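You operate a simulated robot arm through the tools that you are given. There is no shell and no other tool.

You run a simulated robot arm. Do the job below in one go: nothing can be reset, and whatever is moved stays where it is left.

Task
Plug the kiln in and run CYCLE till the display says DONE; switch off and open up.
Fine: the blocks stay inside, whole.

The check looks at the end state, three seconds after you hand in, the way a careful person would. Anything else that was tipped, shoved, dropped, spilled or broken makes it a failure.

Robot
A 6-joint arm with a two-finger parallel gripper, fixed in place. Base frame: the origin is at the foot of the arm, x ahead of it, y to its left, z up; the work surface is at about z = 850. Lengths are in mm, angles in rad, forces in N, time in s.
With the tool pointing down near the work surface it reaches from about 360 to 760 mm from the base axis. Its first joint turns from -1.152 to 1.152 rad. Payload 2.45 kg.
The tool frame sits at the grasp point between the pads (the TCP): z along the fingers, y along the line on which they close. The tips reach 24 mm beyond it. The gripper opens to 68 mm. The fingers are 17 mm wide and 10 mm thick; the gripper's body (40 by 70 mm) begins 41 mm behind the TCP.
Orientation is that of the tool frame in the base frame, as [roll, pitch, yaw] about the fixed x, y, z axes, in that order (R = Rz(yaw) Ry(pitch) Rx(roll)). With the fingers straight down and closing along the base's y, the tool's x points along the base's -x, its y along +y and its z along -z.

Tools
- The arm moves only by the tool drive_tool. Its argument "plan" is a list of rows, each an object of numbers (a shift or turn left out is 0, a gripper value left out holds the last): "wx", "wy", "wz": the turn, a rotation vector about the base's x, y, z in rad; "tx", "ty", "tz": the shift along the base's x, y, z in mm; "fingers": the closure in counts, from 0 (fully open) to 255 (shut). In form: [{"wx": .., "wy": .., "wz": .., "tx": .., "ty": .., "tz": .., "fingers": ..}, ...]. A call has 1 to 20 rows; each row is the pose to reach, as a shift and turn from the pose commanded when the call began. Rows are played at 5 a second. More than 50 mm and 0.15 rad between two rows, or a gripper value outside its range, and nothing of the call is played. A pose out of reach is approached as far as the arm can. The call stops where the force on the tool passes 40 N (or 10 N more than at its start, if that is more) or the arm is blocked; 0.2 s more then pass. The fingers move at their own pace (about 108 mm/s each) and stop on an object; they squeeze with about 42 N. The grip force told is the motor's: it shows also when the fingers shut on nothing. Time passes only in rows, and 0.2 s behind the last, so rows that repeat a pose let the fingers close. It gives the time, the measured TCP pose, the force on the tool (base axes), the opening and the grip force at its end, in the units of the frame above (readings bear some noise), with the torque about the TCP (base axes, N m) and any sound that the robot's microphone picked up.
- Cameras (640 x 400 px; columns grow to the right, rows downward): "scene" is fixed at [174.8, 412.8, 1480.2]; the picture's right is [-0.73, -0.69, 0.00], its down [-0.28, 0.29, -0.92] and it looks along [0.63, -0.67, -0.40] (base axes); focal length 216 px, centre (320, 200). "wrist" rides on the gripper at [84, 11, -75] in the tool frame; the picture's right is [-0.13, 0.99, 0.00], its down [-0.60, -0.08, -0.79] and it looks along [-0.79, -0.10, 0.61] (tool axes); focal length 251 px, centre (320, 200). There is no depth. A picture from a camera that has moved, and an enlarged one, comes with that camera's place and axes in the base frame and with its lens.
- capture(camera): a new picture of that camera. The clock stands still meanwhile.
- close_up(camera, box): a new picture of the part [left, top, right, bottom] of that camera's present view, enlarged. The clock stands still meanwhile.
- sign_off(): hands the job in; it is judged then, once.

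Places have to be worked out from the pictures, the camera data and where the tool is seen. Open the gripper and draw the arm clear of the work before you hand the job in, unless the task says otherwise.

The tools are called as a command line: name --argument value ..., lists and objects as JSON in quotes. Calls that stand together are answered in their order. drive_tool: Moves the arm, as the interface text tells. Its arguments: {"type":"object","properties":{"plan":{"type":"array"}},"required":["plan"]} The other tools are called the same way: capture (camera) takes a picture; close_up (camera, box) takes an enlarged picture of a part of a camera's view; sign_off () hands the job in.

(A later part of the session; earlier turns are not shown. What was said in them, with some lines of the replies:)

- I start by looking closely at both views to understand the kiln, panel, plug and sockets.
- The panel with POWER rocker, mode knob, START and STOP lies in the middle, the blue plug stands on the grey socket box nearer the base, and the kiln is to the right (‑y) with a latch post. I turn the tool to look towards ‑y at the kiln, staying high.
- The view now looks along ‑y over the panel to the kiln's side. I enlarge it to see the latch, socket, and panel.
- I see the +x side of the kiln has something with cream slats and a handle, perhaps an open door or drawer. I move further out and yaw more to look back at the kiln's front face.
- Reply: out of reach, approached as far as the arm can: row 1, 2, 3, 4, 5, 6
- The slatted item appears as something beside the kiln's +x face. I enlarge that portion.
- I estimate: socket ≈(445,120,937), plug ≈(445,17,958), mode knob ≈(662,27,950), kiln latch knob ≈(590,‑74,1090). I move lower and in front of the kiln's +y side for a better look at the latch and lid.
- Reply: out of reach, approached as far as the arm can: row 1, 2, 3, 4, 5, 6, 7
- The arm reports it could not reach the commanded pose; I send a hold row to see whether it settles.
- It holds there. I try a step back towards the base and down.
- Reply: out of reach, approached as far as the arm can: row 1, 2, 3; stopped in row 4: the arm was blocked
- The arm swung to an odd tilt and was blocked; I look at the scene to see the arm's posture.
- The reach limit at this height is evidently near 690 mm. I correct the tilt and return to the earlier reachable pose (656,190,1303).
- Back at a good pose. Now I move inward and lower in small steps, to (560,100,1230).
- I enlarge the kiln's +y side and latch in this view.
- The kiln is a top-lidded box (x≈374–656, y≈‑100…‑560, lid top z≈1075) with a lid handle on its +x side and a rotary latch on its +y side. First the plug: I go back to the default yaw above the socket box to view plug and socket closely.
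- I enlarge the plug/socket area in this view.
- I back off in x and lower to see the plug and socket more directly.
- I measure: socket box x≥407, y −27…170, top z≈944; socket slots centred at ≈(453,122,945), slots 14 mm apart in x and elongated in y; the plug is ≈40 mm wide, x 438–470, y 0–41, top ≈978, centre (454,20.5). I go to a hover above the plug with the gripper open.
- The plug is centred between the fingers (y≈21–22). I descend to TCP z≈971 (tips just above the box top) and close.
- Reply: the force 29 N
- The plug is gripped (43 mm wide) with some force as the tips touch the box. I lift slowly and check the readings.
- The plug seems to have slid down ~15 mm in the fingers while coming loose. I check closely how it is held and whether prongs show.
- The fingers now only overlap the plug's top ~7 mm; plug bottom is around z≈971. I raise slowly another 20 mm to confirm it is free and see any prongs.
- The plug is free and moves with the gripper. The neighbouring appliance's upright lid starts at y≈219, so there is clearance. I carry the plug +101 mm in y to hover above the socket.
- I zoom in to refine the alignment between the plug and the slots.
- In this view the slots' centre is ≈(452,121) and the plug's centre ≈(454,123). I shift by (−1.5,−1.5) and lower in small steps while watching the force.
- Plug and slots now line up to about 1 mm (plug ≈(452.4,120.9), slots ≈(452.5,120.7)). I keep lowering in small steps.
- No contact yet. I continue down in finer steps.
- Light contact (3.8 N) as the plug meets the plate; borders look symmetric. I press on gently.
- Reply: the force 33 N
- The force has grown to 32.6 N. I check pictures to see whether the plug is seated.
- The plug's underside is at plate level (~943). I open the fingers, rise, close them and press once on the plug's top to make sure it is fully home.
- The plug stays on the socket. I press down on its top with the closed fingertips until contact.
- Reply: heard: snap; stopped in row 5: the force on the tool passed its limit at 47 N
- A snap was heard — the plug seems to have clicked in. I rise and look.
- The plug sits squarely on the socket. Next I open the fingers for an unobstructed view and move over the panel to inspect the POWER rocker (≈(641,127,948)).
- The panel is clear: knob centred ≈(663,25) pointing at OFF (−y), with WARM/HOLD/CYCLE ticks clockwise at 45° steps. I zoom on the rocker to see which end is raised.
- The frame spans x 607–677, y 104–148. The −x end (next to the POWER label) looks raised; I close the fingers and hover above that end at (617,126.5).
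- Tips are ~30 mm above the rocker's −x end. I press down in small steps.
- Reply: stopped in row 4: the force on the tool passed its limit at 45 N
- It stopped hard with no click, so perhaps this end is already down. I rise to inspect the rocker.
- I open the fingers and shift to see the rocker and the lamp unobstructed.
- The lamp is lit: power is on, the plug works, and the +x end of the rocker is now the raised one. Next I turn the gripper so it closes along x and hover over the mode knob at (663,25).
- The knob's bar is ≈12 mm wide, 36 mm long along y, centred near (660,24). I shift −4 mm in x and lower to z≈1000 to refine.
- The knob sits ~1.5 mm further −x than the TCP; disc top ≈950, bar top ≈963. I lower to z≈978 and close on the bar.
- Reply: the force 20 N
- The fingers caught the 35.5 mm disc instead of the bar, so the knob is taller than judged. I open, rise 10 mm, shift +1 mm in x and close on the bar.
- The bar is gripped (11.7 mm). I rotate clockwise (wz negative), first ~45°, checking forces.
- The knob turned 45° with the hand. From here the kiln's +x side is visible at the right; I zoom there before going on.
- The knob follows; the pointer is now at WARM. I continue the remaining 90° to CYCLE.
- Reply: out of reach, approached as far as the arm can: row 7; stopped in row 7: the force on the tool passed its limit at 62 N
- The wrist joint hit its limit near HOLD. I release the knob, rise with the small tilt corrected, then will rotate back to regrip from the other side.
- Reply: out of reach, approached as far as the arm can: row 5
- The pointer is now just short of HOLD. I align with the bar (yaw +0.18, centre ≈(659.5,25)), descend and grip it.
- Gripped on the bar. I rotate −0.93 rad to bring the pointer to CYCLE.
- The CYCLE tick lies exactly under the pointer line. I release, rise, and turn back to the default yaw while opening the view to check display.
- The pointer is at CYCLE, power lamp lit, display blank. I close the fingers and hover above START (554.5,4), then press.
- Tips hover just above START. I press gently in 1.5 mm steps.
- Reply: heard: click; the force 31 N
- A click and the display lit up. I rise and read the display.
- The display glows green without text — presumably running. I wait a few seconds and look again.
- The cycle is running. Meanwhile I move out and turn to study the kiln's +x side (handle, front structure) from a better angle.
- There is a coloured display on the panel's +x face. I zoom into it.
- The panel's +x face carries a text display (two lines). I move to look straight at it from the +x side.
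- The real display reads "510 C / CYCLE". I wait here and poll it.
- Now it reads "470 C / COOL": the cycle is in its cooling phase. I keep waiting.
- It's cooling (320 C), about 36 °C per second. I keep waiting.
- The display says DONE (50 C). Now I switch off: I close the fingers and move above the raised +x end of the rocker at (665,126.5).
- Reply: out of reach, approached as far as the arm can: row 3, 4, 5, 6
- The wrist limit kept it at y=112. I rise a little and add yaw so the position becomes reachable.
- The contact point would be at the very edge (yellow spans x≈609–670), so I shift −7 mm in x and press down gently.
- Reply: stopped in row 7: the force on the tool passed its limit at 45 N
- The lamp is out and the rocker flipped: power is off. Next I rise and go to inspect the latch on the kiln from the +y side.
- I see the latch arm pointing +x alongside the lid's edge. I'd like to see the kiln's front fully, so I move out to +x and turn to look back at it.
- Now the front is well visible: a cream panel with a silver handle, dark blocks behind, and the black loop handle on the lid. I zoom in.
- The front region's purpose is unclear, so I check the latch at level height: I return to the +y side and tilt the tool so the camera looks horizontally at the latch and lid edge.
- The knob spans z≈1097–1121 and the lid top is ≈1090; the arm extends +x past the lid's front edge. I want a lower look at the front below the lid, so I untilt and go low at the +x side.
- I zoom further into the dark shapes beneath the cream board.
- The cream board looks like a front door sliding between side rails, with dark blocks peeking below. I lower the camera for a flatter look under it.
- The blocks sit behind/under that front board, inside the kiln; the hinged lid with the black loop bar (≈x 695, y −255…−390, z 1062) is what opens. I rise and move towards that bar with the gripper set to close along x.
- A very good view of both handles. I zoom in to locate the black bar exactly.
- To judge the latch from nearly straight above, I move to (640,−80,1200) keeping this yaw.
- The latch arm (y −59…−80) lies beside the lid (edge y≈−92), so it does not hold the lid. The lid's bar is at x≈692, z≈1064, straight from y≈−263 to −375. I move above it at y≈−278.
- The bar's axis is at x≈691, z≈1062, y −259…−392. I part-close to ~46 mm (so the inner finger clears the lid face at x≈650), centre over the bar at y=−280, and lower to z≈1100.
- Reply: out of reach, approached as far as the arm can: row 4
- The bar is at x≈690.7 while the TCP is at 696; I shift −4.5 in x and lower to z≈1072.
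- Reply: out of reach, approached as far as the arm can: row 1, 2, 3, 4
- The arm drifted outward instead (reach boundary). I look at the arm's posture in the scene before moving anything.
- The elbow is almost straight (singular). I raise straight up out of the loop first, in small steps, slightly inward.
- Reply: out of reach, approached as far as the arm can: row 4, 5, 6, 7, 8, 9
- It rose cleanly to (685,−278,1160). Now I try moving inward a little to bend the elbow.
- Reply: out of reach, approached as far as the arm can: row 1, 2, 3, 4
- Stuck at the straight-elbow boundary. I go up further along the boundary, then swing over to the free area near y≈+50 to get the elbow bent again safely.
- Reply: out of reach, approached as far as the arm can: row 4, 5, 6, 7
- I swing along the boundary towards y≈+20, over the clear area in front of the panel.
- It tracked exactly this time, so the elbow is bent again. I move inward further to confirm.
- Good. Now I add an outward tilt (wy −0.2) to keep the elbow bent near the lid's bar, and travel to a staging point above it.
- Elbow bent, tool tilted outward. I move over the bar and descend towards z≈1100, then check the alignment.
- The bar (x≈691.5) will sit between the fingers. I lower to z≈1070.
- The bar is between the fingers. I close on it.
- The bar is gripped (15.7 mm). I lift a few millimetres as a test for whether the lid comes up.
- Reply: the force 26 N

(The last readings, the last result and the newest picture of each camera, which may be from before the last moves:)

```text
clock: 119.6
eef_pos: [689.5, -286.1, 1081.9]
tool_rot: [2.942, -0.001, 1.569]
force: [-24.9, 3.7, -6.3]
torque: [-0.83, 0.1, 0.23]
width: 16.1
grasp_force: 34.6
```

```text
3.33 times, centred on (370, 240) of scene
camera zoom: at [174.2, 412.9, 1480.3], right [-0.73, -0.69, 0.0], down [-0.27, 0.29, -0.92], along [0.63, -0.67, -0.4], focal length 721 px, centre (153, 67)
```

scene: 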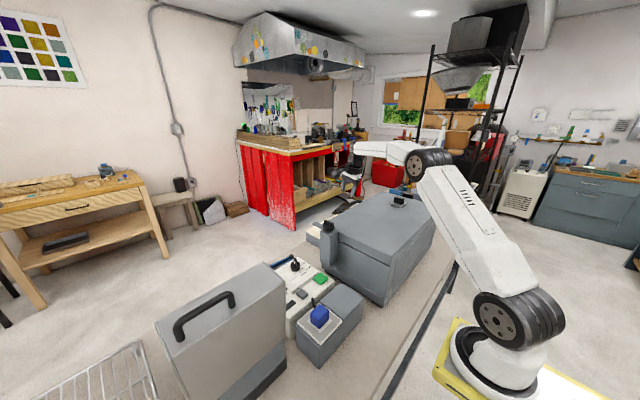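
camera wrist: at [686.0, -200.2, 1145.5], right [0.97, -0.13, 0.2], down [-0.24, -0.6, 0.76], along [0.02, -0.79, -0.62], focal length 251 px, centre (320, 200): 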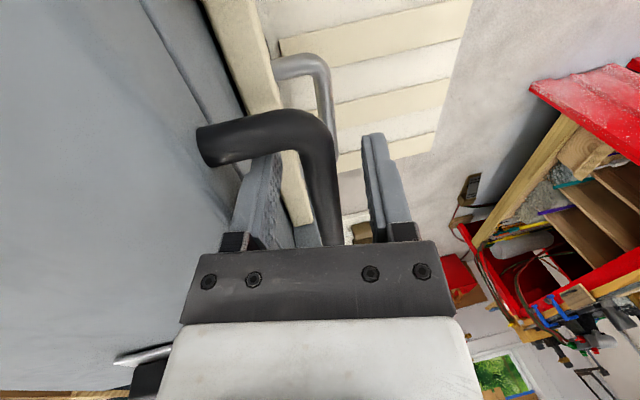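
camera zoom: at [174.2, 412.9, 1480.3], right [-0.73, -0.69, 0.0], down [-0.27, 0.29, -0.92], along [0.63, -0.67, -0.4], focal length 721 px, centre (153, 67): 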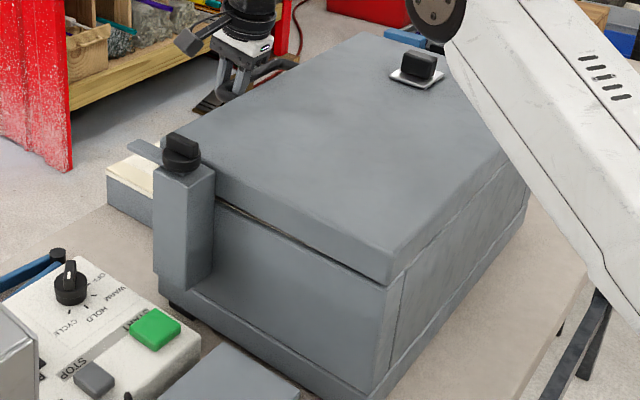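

The lid lifts with the handle (only ~6 N vertical), so it is not latched. I continue along the hinge arc (hinge near x≈369), shifting −2 mm to relieve the sideways force.

drive_tool --plan '[{"tx": -1.5, "tz": 4}, {"tx": -2.6, "tz": 10}, {"tx": -3.2, "tz": 17}, {"tx": -3.9, "tz": 24}, {"tx": -4.8, "tz": 31}, {"tx": -5.8, "tz": 38}, {"tx": -7, "tz": 45}, {"tx": -8.4, "tz": 52}, {"tx": -10, "tz": 59}, {"tx": -11.6, "tz": 66}]'

capture --camera "wrist"

close_up --camera "scene" --box '[290, 180, 450, 300]'

```text
clock: 121.8
eef_pos: [674.6, -285.9, 1146.3]
tool_rot: [2.949, -0.005, 1.569]
force: [-35.4, 3.4, -13.0]
torque: [-0.62, 0.14, 0.42]
width: 16.1
grasp_force: 34.9
```

```text
taken
camera wrist: at [671.3, -200.7, 1221.7], right [0.97, -0.13, 0.19], down [-0.23, -0.61, 0.76], along [0.01, -0.78, -0.62], focal length 251 px, centre (320, 200)
```

wrist: 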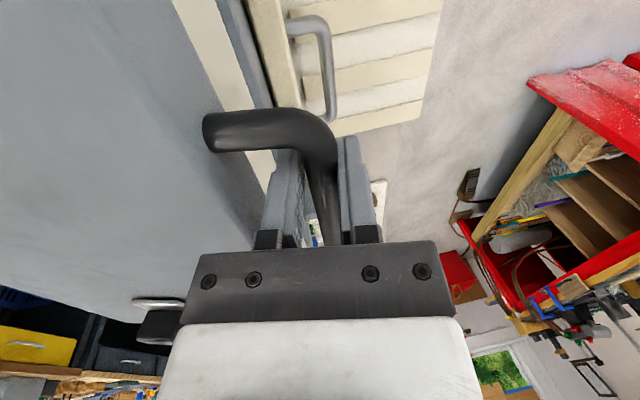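

```text
3.33 times, centred on (370, 240) of scene
camera zoom: at [173.9, 412.8, 1480.4], right [-0.73, -0.69, 0.0], down [-0.27, 0.29, -0.92], along [0.63, -0.67, -0.4], focal length 721 px, centre (153, 67)
```

zoom: 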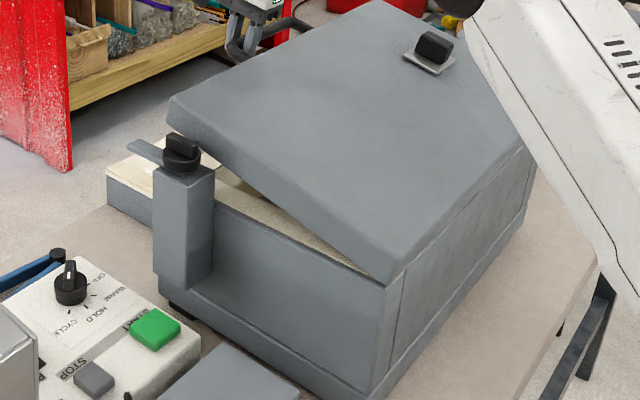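

The lid is opening about a hinge on the −x side. The sideways force (−35 N) says I should move more inward; I continue with a steeper inward slope.

drive_tool --plan '[{"tx": -3, "tz": 2}, {"tx": -5, "tz": 8}, {"tx": -7.2, "tz": 14}, {"tx": -9.5, "tz": 20}, {"tx": -11.9, "tz": 26}, {"tx": -14.4, "tz": 32}, {"tx": -17.1, "tz": 38}, {"tx": -19.9, "tz": 44}]'

```text
clock: 123.6
eef_pos: [655.8, -285.9, 1192.3]
tool_rot: [2.945, -0.003, 1.569]
force: [-25.4, -0.2, -14.9]
torque: [-0.43, 0.13, 0.4]
width: 15.8
grasp_force: 35.5
```

Force is easing (−25 N). I continue the arc, steepening further.

drive_tool --plan '[{"tx": -2, "tz": 2}, {"tx": -5, "tz": 8}, {"tx": -8.1, "tz": 14}, {"tx": -11.3, "tz": 20}, {"tx": -14.7, "tz": 26}, {"tx": -18.2, "tz": 32}, {"tx": -21.9, "tz": 38}, {"tx": -25.7, "tz": 44}, {"tx": -29.7, "tz": 50}, {"tx": -33.8, "tz": 56}]'

capture --camera "wrist"

capture --camera "scene"

```text
clock: 125.8
eef_pos: [621.7, -284.8, 1248.5]
tool_rot: [2.947, -0.006, 1.567]
force: [-22.4, -2.2, -20.4]
torque: [-0.3, 0.09, 0.33]
width: 15.8
grasp_force: 34.9
```

```text
taken
camera wrist: at [618.6, -200.5, 1322.2], right [0.97, -0.13, 0.19], down [-0.23, -0.61, 0.76], along [0.02, -0.78, -0.62], focal length 251 px, centre (320, 200)
```

wrist: 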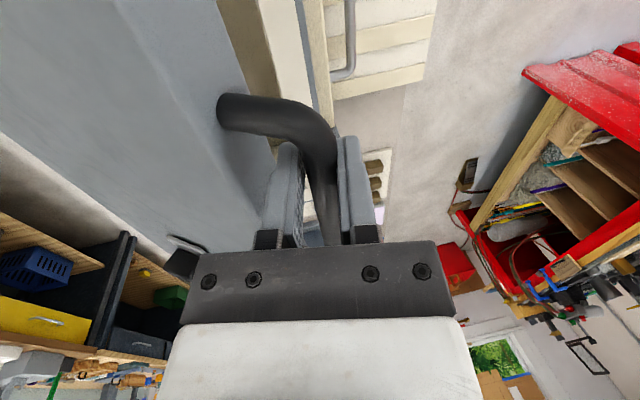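

```text
taken
```

scene: 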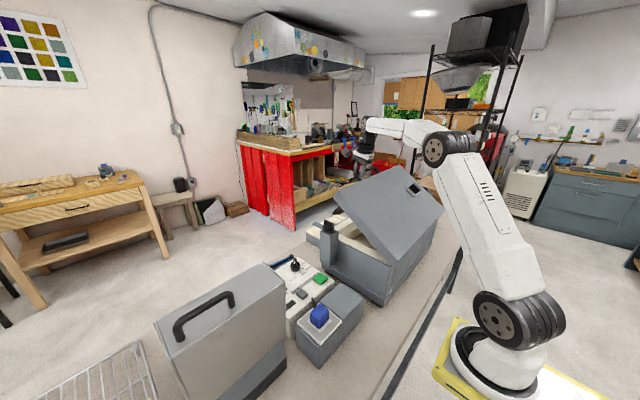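

The lid is ~37° open and the arc matches a hinge at about (369,1050), R≈320. I continue along that arc to ~56°.

drive_tool --plan '[{"tx": -4.7, "tz": 4.5}, {"tx": -9.9, "tz": 9.7}, {"tx": -14.2, "tz": 14.9}, {"tx": -18.6, "tz": 19.9}, {"tx": -23.1, "tz": 24.9}, {"tx": -27.7, "tz": 29.8}, {"tx": -32.4, "tz": 34.6}, {"tx": -37.2, "tz": 39.2}, {"tx": -42.1, "tz": 43.8}, {"tx": -47.1, "tz": 48.3}, {"tx": -52.2, "tz": 52.6}, {"tx": -57.4, "tz": 56.9}, {"tx": -62.7, "tz": 61}, {"tx": -68, "tz": 65.1}, {"tx": -73.5, "tz": 69}, {"tx": -79, "tz": 72.8}]'

capture --camera "scene"

```text
clock: 129.2
eef_pos: [544.4, -286.0, 1321.0]
tool_rot: [2.941, -0.001, 1.568]
force: [-10.4, 0.7, -19.1]
torque: [-0.2, 0.11, 0.28]
width: 15.8
grasp_force: 34.9
```

```text
taken
```

scene: 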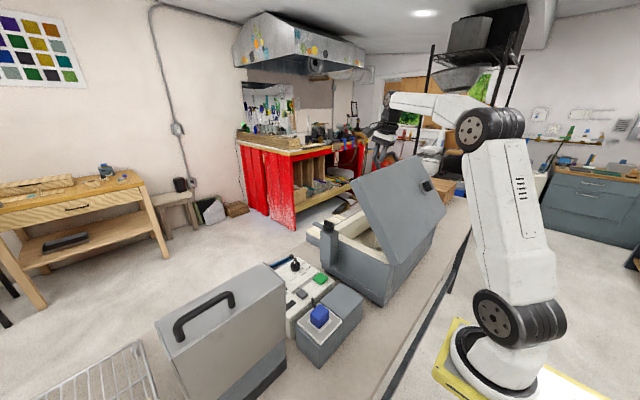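

56° now and forces are small. I go on along the arc to about 80°.

drive_tool --plan '[{"tx": -5.5, "tz": 3.7}, {"tx": -11.2, "tz": 7.2}, {"tx": -16.9, "tz": 10.7}, {"tx": -22.6, "tz": 14}, {"tx": -28.5, "tz": 17.2}, {"tx": -34.4, "tz": 20.2}, {"tx": -40.4, "tz": 23.2}, {"tx": -46.4, "tz": 26}, {"tx": -52.5, "tz": 28.7}, {"tx": -58.7, "tz": 31.2}, {"tx": -64.9, "tz": 33.7}, {"tx": -71.1, "tz": 36}, {"tx": -77.4, "tz": 38.2}, {"tx": -83.8, "tz": 40.2}, {"tx": -90.2, "tz": 42.1}, {"tx": -96.6, "tz": 43.8}, {"tx": -103, "tz": 45.5}, {"tx": -109.5, "tz": 47}, {"tx": -116, "tz": 48.4}, {"tx": -122.6, "tz": 49.6}]'

capture --camera "scene"

capture --camera "wrist"

```text
clock: 133.4
eef_pos: [423.0, -286.0, 1370.9]
tool_rot: [2.937, -0.001, 1.569]
force: [2.2, 1.2, 4.4]
torque: [-0.54, -0.16, 0.01]
width: 15.6
grasp_force: 34.3
```

```text
taken
```

scene: 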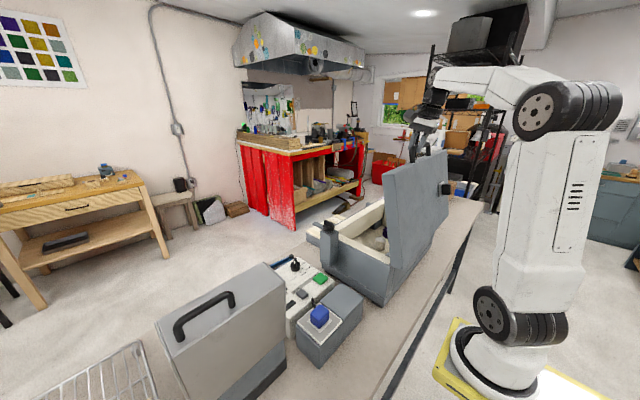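

```text
taken
camera wrist: at [418.1, -200.0, 1446.2], right [0.97, -0.13, 0.2], down [-0.24, -0.6, 0.76], along [0.02, -0.79, -0.62], focal length 251 px, centre (320, 200)
```

wrist: 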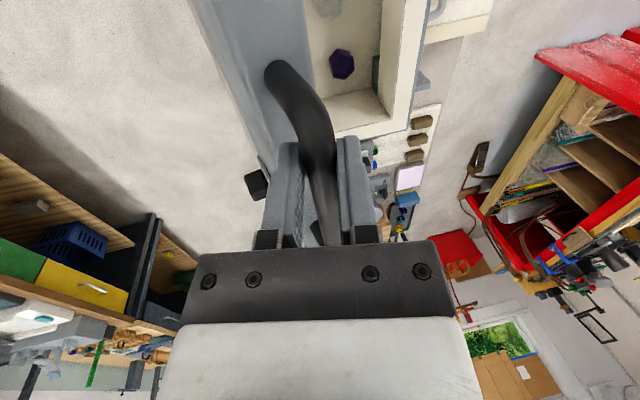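

About 80° with nearly balanced forces. I continue gently to ~89° and check for a stop.

drive_tool --plan '[{"tx": -8.2, "tz": 1.3}, {"tx": -16.4, "tz": 2.4}, {"tx": -24.7, "tz": 3.3}, {"tx": -33, "tz": 4}, {"tx": -41.3, "tz": 4.5}, {"tx": -49.6, "tz": 4.7}]'

capture --camera "scene"

```text
clock: 134.6
eef_pos: [391.6, -286.4, 1373.9]
tool_rot: [2.924, -0.001, 1.573]
force: [14.5, -3.0, -3.2]
torque: [-0.29, -0.22, -0.15]
width: 15.5
grasp_force: 34.1
stopped in row 5: the force on the tool passed its limit at 49 N (the readings are from after the stop); the commanded pose is now the measured one
```

```text
taken
```

scene: 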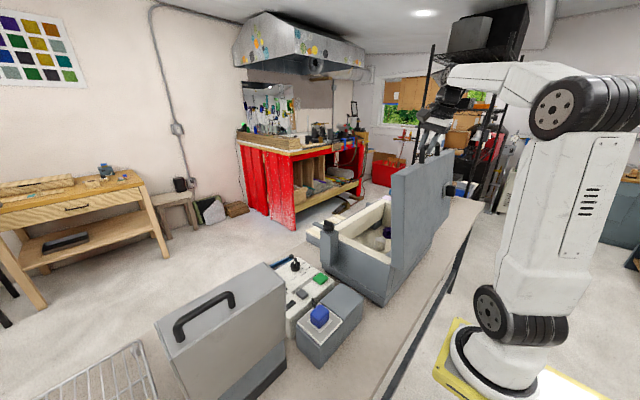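

The lid met its stop at ~86–90° and appears past balance. I ease off 1 mm and open the fingers only a little, so that the bar stays caged, to see whether the lid stays put.

drive_tool --plan '[{"tx": 1, "fingers": 255}, {"tx": 1, "fingers": 170}, {"tx": 1, "fingers": 150}, {"tx": 1, "fingers": 150}, {"tx": 1, "fingers": 150}, {"tx": 1, "fingers": 150}, {"tx": 1, "fingers": 150}]'

capture --camera "wrist"

close_up --camera "scene" --box '[290, 100, 490, 320]'

```text
clock: 136.2
eef_pos: [391.0, -284.8, 1374.9]
tool_rot: [2.926, -0.001, 1.574]
force: [-0.1, 0.4, 0.3]
torque: [-0.02, -0.02, -0.01]
width: 28.1
grasp_force: 0.0
```

```text
taken
camera wrist: at [385.2, -200.0, 1449.9], right [0.97, -0.13, 0.21], down [-0.25, -0.61, 0.76], along [0.03, -0.79, -0.62], focal length 251 px, centre (320, 200)
```

wrist: 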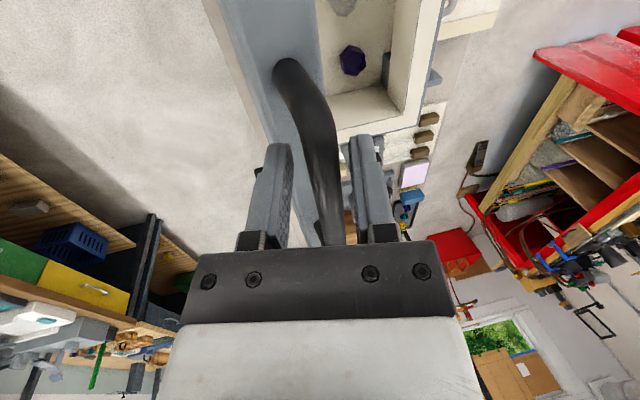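

```text
1.82 times, centred on (390, 210) of scene
camera zoom: at [174.8, 412.8, 1480.2], right [-0.73, -0.69, 0.0], down [-0.28, 0.29, -0.92], along [0.63, -0.67, -0.4], focal length 394 px, centre (193, 182)
```

zoom: 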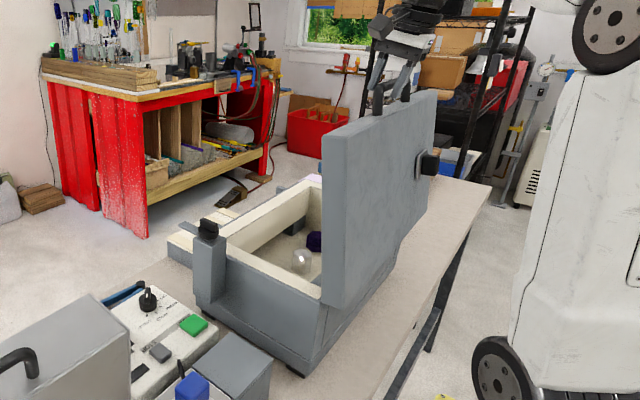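

The lid stays upright by itself with zero force, and the contents are still inside. I retract along the tool axis, off the bar.

drive_tool --plan '[{"tx": -2.1, "tz": 9.8}, {"tx": -4.3, "tz": 19.5}, {"tx": -6.4, "tz": 29.3}, {"tx": -8.6, "tz": 39.1}, {"tx": -10.7, "tz": 48.9}, {"tx": -12.8, "tz": 58.6}, {"tx": -15, "tz": 75}]'

capture --camera "wrist"

capture --camera "scene"

```text
clock: 137.8
eef_pos: [376.1, -284.5, 1450.0]
tool_rot: [2.924, -0.002, 1.576]
force: [-0.8, 0.3, -0.4]
torque: [0.02, 0.01, -0.01]
width: 27.9
grasp_force: 0.1
```

```text
taken
camera wrist: at [370.3, -200.0, 1524.8], right [0.97, -0.13, 0.21], down [-0.25, -0.61, 0.76], along [0.03, -0.79, -0.62], focal length 251 px, centre (320, 200)
```

wrist: 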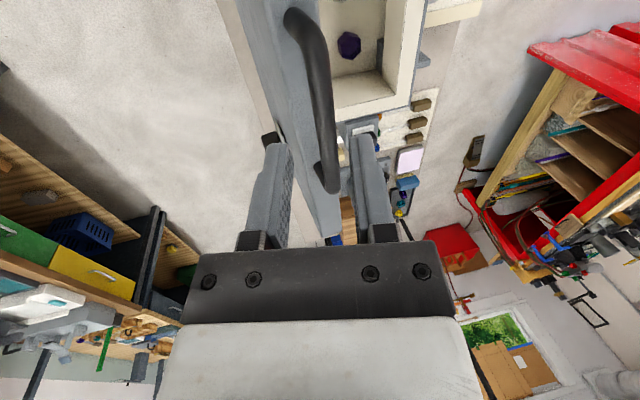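

```text
taken
```

scene: 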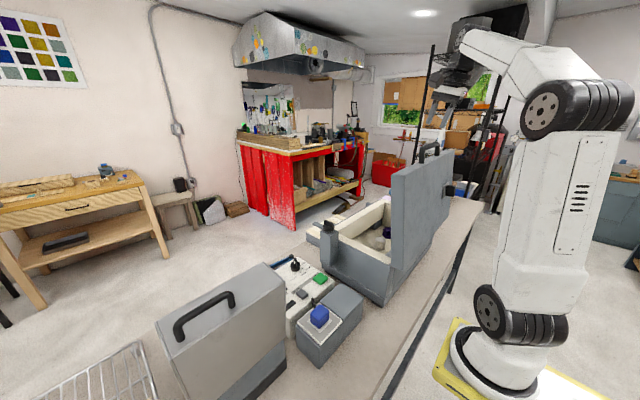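

The lid stays fully open. I look closely inside the chamber and at the whole scene for anything disturbed.

close_up --camera "scene" --box '[310, 180, 430, 280]'

close_up --camera "wrist" --box '[220, 0, 460, 150]'

close_up --camera "scene" --box '[250, 230, 370, 370]'

```text
4.00 times, centred on (370, 230) of scene
camera zoom: at [174.8, 412.8, 1480.2], right [-0.73, -0.69, 0.0], down [-0.28, 0.29, -0.92], along [0.63, -0.67, -0.4], focal length 866 px, centre (120, 80)
```

zoom: 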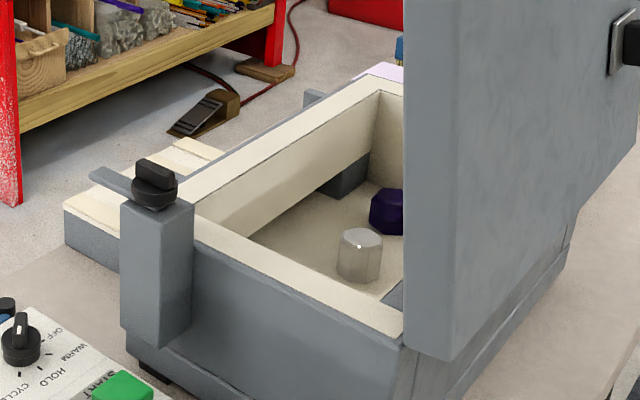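

```text
2.67 times, centred on (340, 75) of wrist
camera zoom: at [370.3, -200.0, 1524.8], right [0.97, -0.13, 0.21], down [-0.25, -0.61, 0.76], along [0.03, -0.79, -0.62], focal length 670 px, centre (267, 533)
```

zoom: 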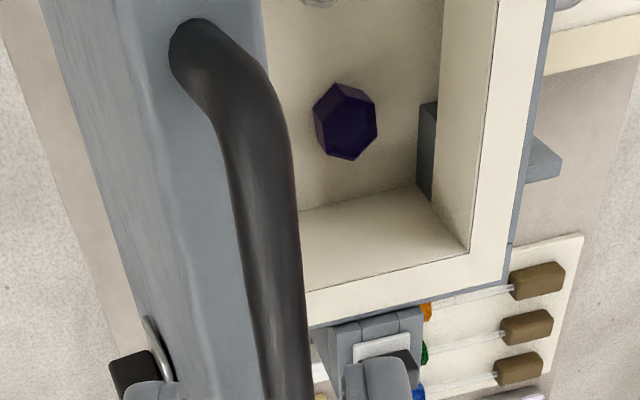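

```text
2.86 times, centred on (310, 300) of scene
camera zoom: at [174.8, 412.8, 1480.2], right [-0.73, -0.69, 0.0], down [-0.28, 0.29, -0.92], along [0.63, -0.67, -0.4], focal length 618 px, centre (349, -86)
```

zoom: 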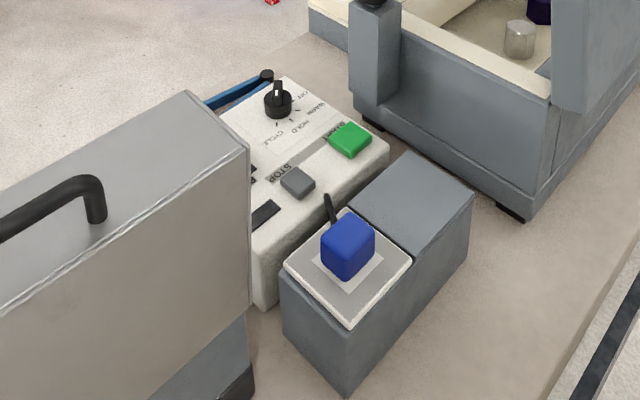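

The glass blocks (grey cylinder, purple hexagon) sit untouched inside; power lamp off, plug seated, lid open. I now open the gripper and withdraw the arm to its clear starting area.

drive_tool --plan '[{"tz": 10, "wy": 0.0}, {"tz": 20, "tx": 5, "ty": 30, "wy": 0.03, "fingers": 0}, {"tz": 20, "tx": 12, "ty": 70, "wy": 0.06}, {"tz": 20, "tx": 20, "ty": 110, "wy": 0.09}, {"tz": 20, "tx": 28, "ty": 150, "wy": 0.12}, {"tz": 20, "tx": 34, "ty": 190, "wy": 0.15}, {"tz": 20, "tx": 40, "ty": 230, "wy": 0.18}, {"tz": 20, "tx": 44, "ty": 270, "wy": 0.2}, {"tz": 20, "tx": 46, "ty": 310, "wy": 0.2156}, {"tz": 15, "tx": 46, "ty": 350, "wy": 0.2156}, {"tz": 10, "tx": 46, "ty": 390, "wy": 0.2156}]'

capture --camera "scene"

capture --camera "wrist"

```text
clock: 140.2
eef_pos: [421.0, 105.8, 1460.2]
tool_rot: [3.141, -0.003, 1.575]
force: [0.2, -0.9, 0.2]
torque: [0.02, 0.01, -0.02]
width: 68.1
grasp_force: 0.0
```

```text
taken
```

scene: 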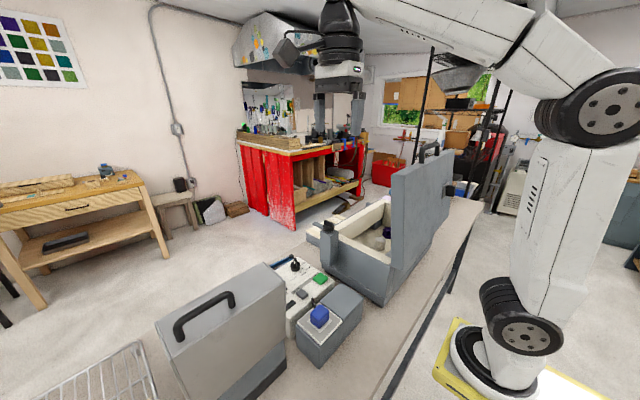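

```text
taken
camera wrist: at [433.0, 190.7, 1533.8], right [0.99, -0.13, 0.0], down [-0.08, -0.61, 0.79], along [-0.1, -0.79, -0.61], focal length 251 px, centre (320, 200)
```

wrist: 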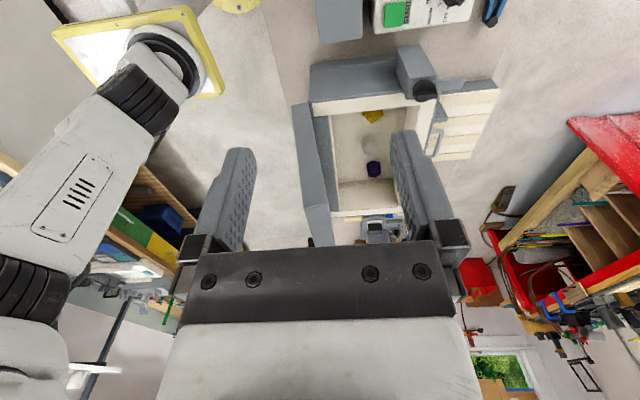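

I take a final zoom at the blocks and the panel before handing in.

close_up --camera "wrist" --box '[280, 0, 520, 260]'

close_up --camera "wrist" --box '[330, 90, 420, 200]'

```text
1.54 times, centred on (400, 130) of wrist
camera zoom: at [433.0, 190.7, 1533.8], right [0.99, -0.13, 0.0], down [-0.08, -0.61, 0.79], along [-0.1, -0.79, -0.61], focal length 387 px, centre (197, 308)
```

zoom: 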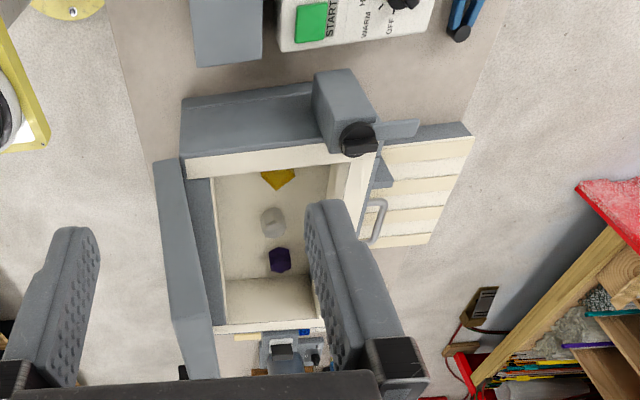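

```text
3.64 times, centred on (375, 145) of wrist
camera zoom: at [433.0, 190.7, 1533.8], right [0.99, -0.13, 0.0], down [-0.08, -0.61, 0.79], along [-0.1, -0.79, -0.61], focal length 914 px, centre (120, 400)
```

zoom: 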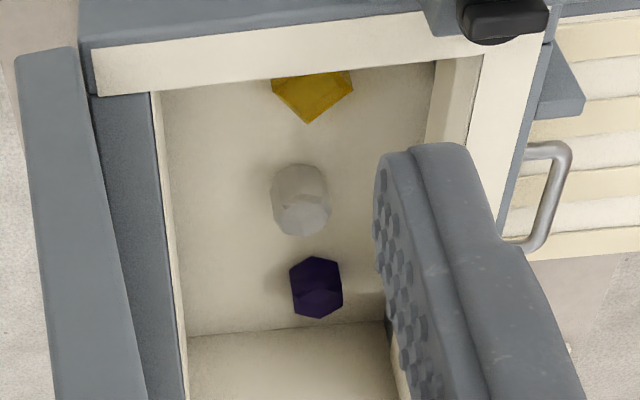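

All three glass blocks are whole and inside. The lid stands open at its stop, the kiln is switched off (lamp out and display blank after the run reached DONE), and the plug is seated. The arm is clear with the gripper open, so I hand in the job.

sign_off

```text
The job is handed in.
```

I plugged the kiln in, ran CYCLE until the display read DONE (50 C), switched it off at POWER and opened the lid. The job is handed in.

- **Lid:** it stands upright at its stop and stayed there after I let go of the handle.
- **Blocks:** all three glass blocks (yellow, clear, purple) are inside and look whole.
- **Power:** the lamp is out and the display is blank. The mode knob still points at CYCLE; I switched off at the rocker only. The plug is still in the socket.
- **Surroundings:** I saw nothing else moved or knocked over in the last pictures. The arm is clear with the gripper open.
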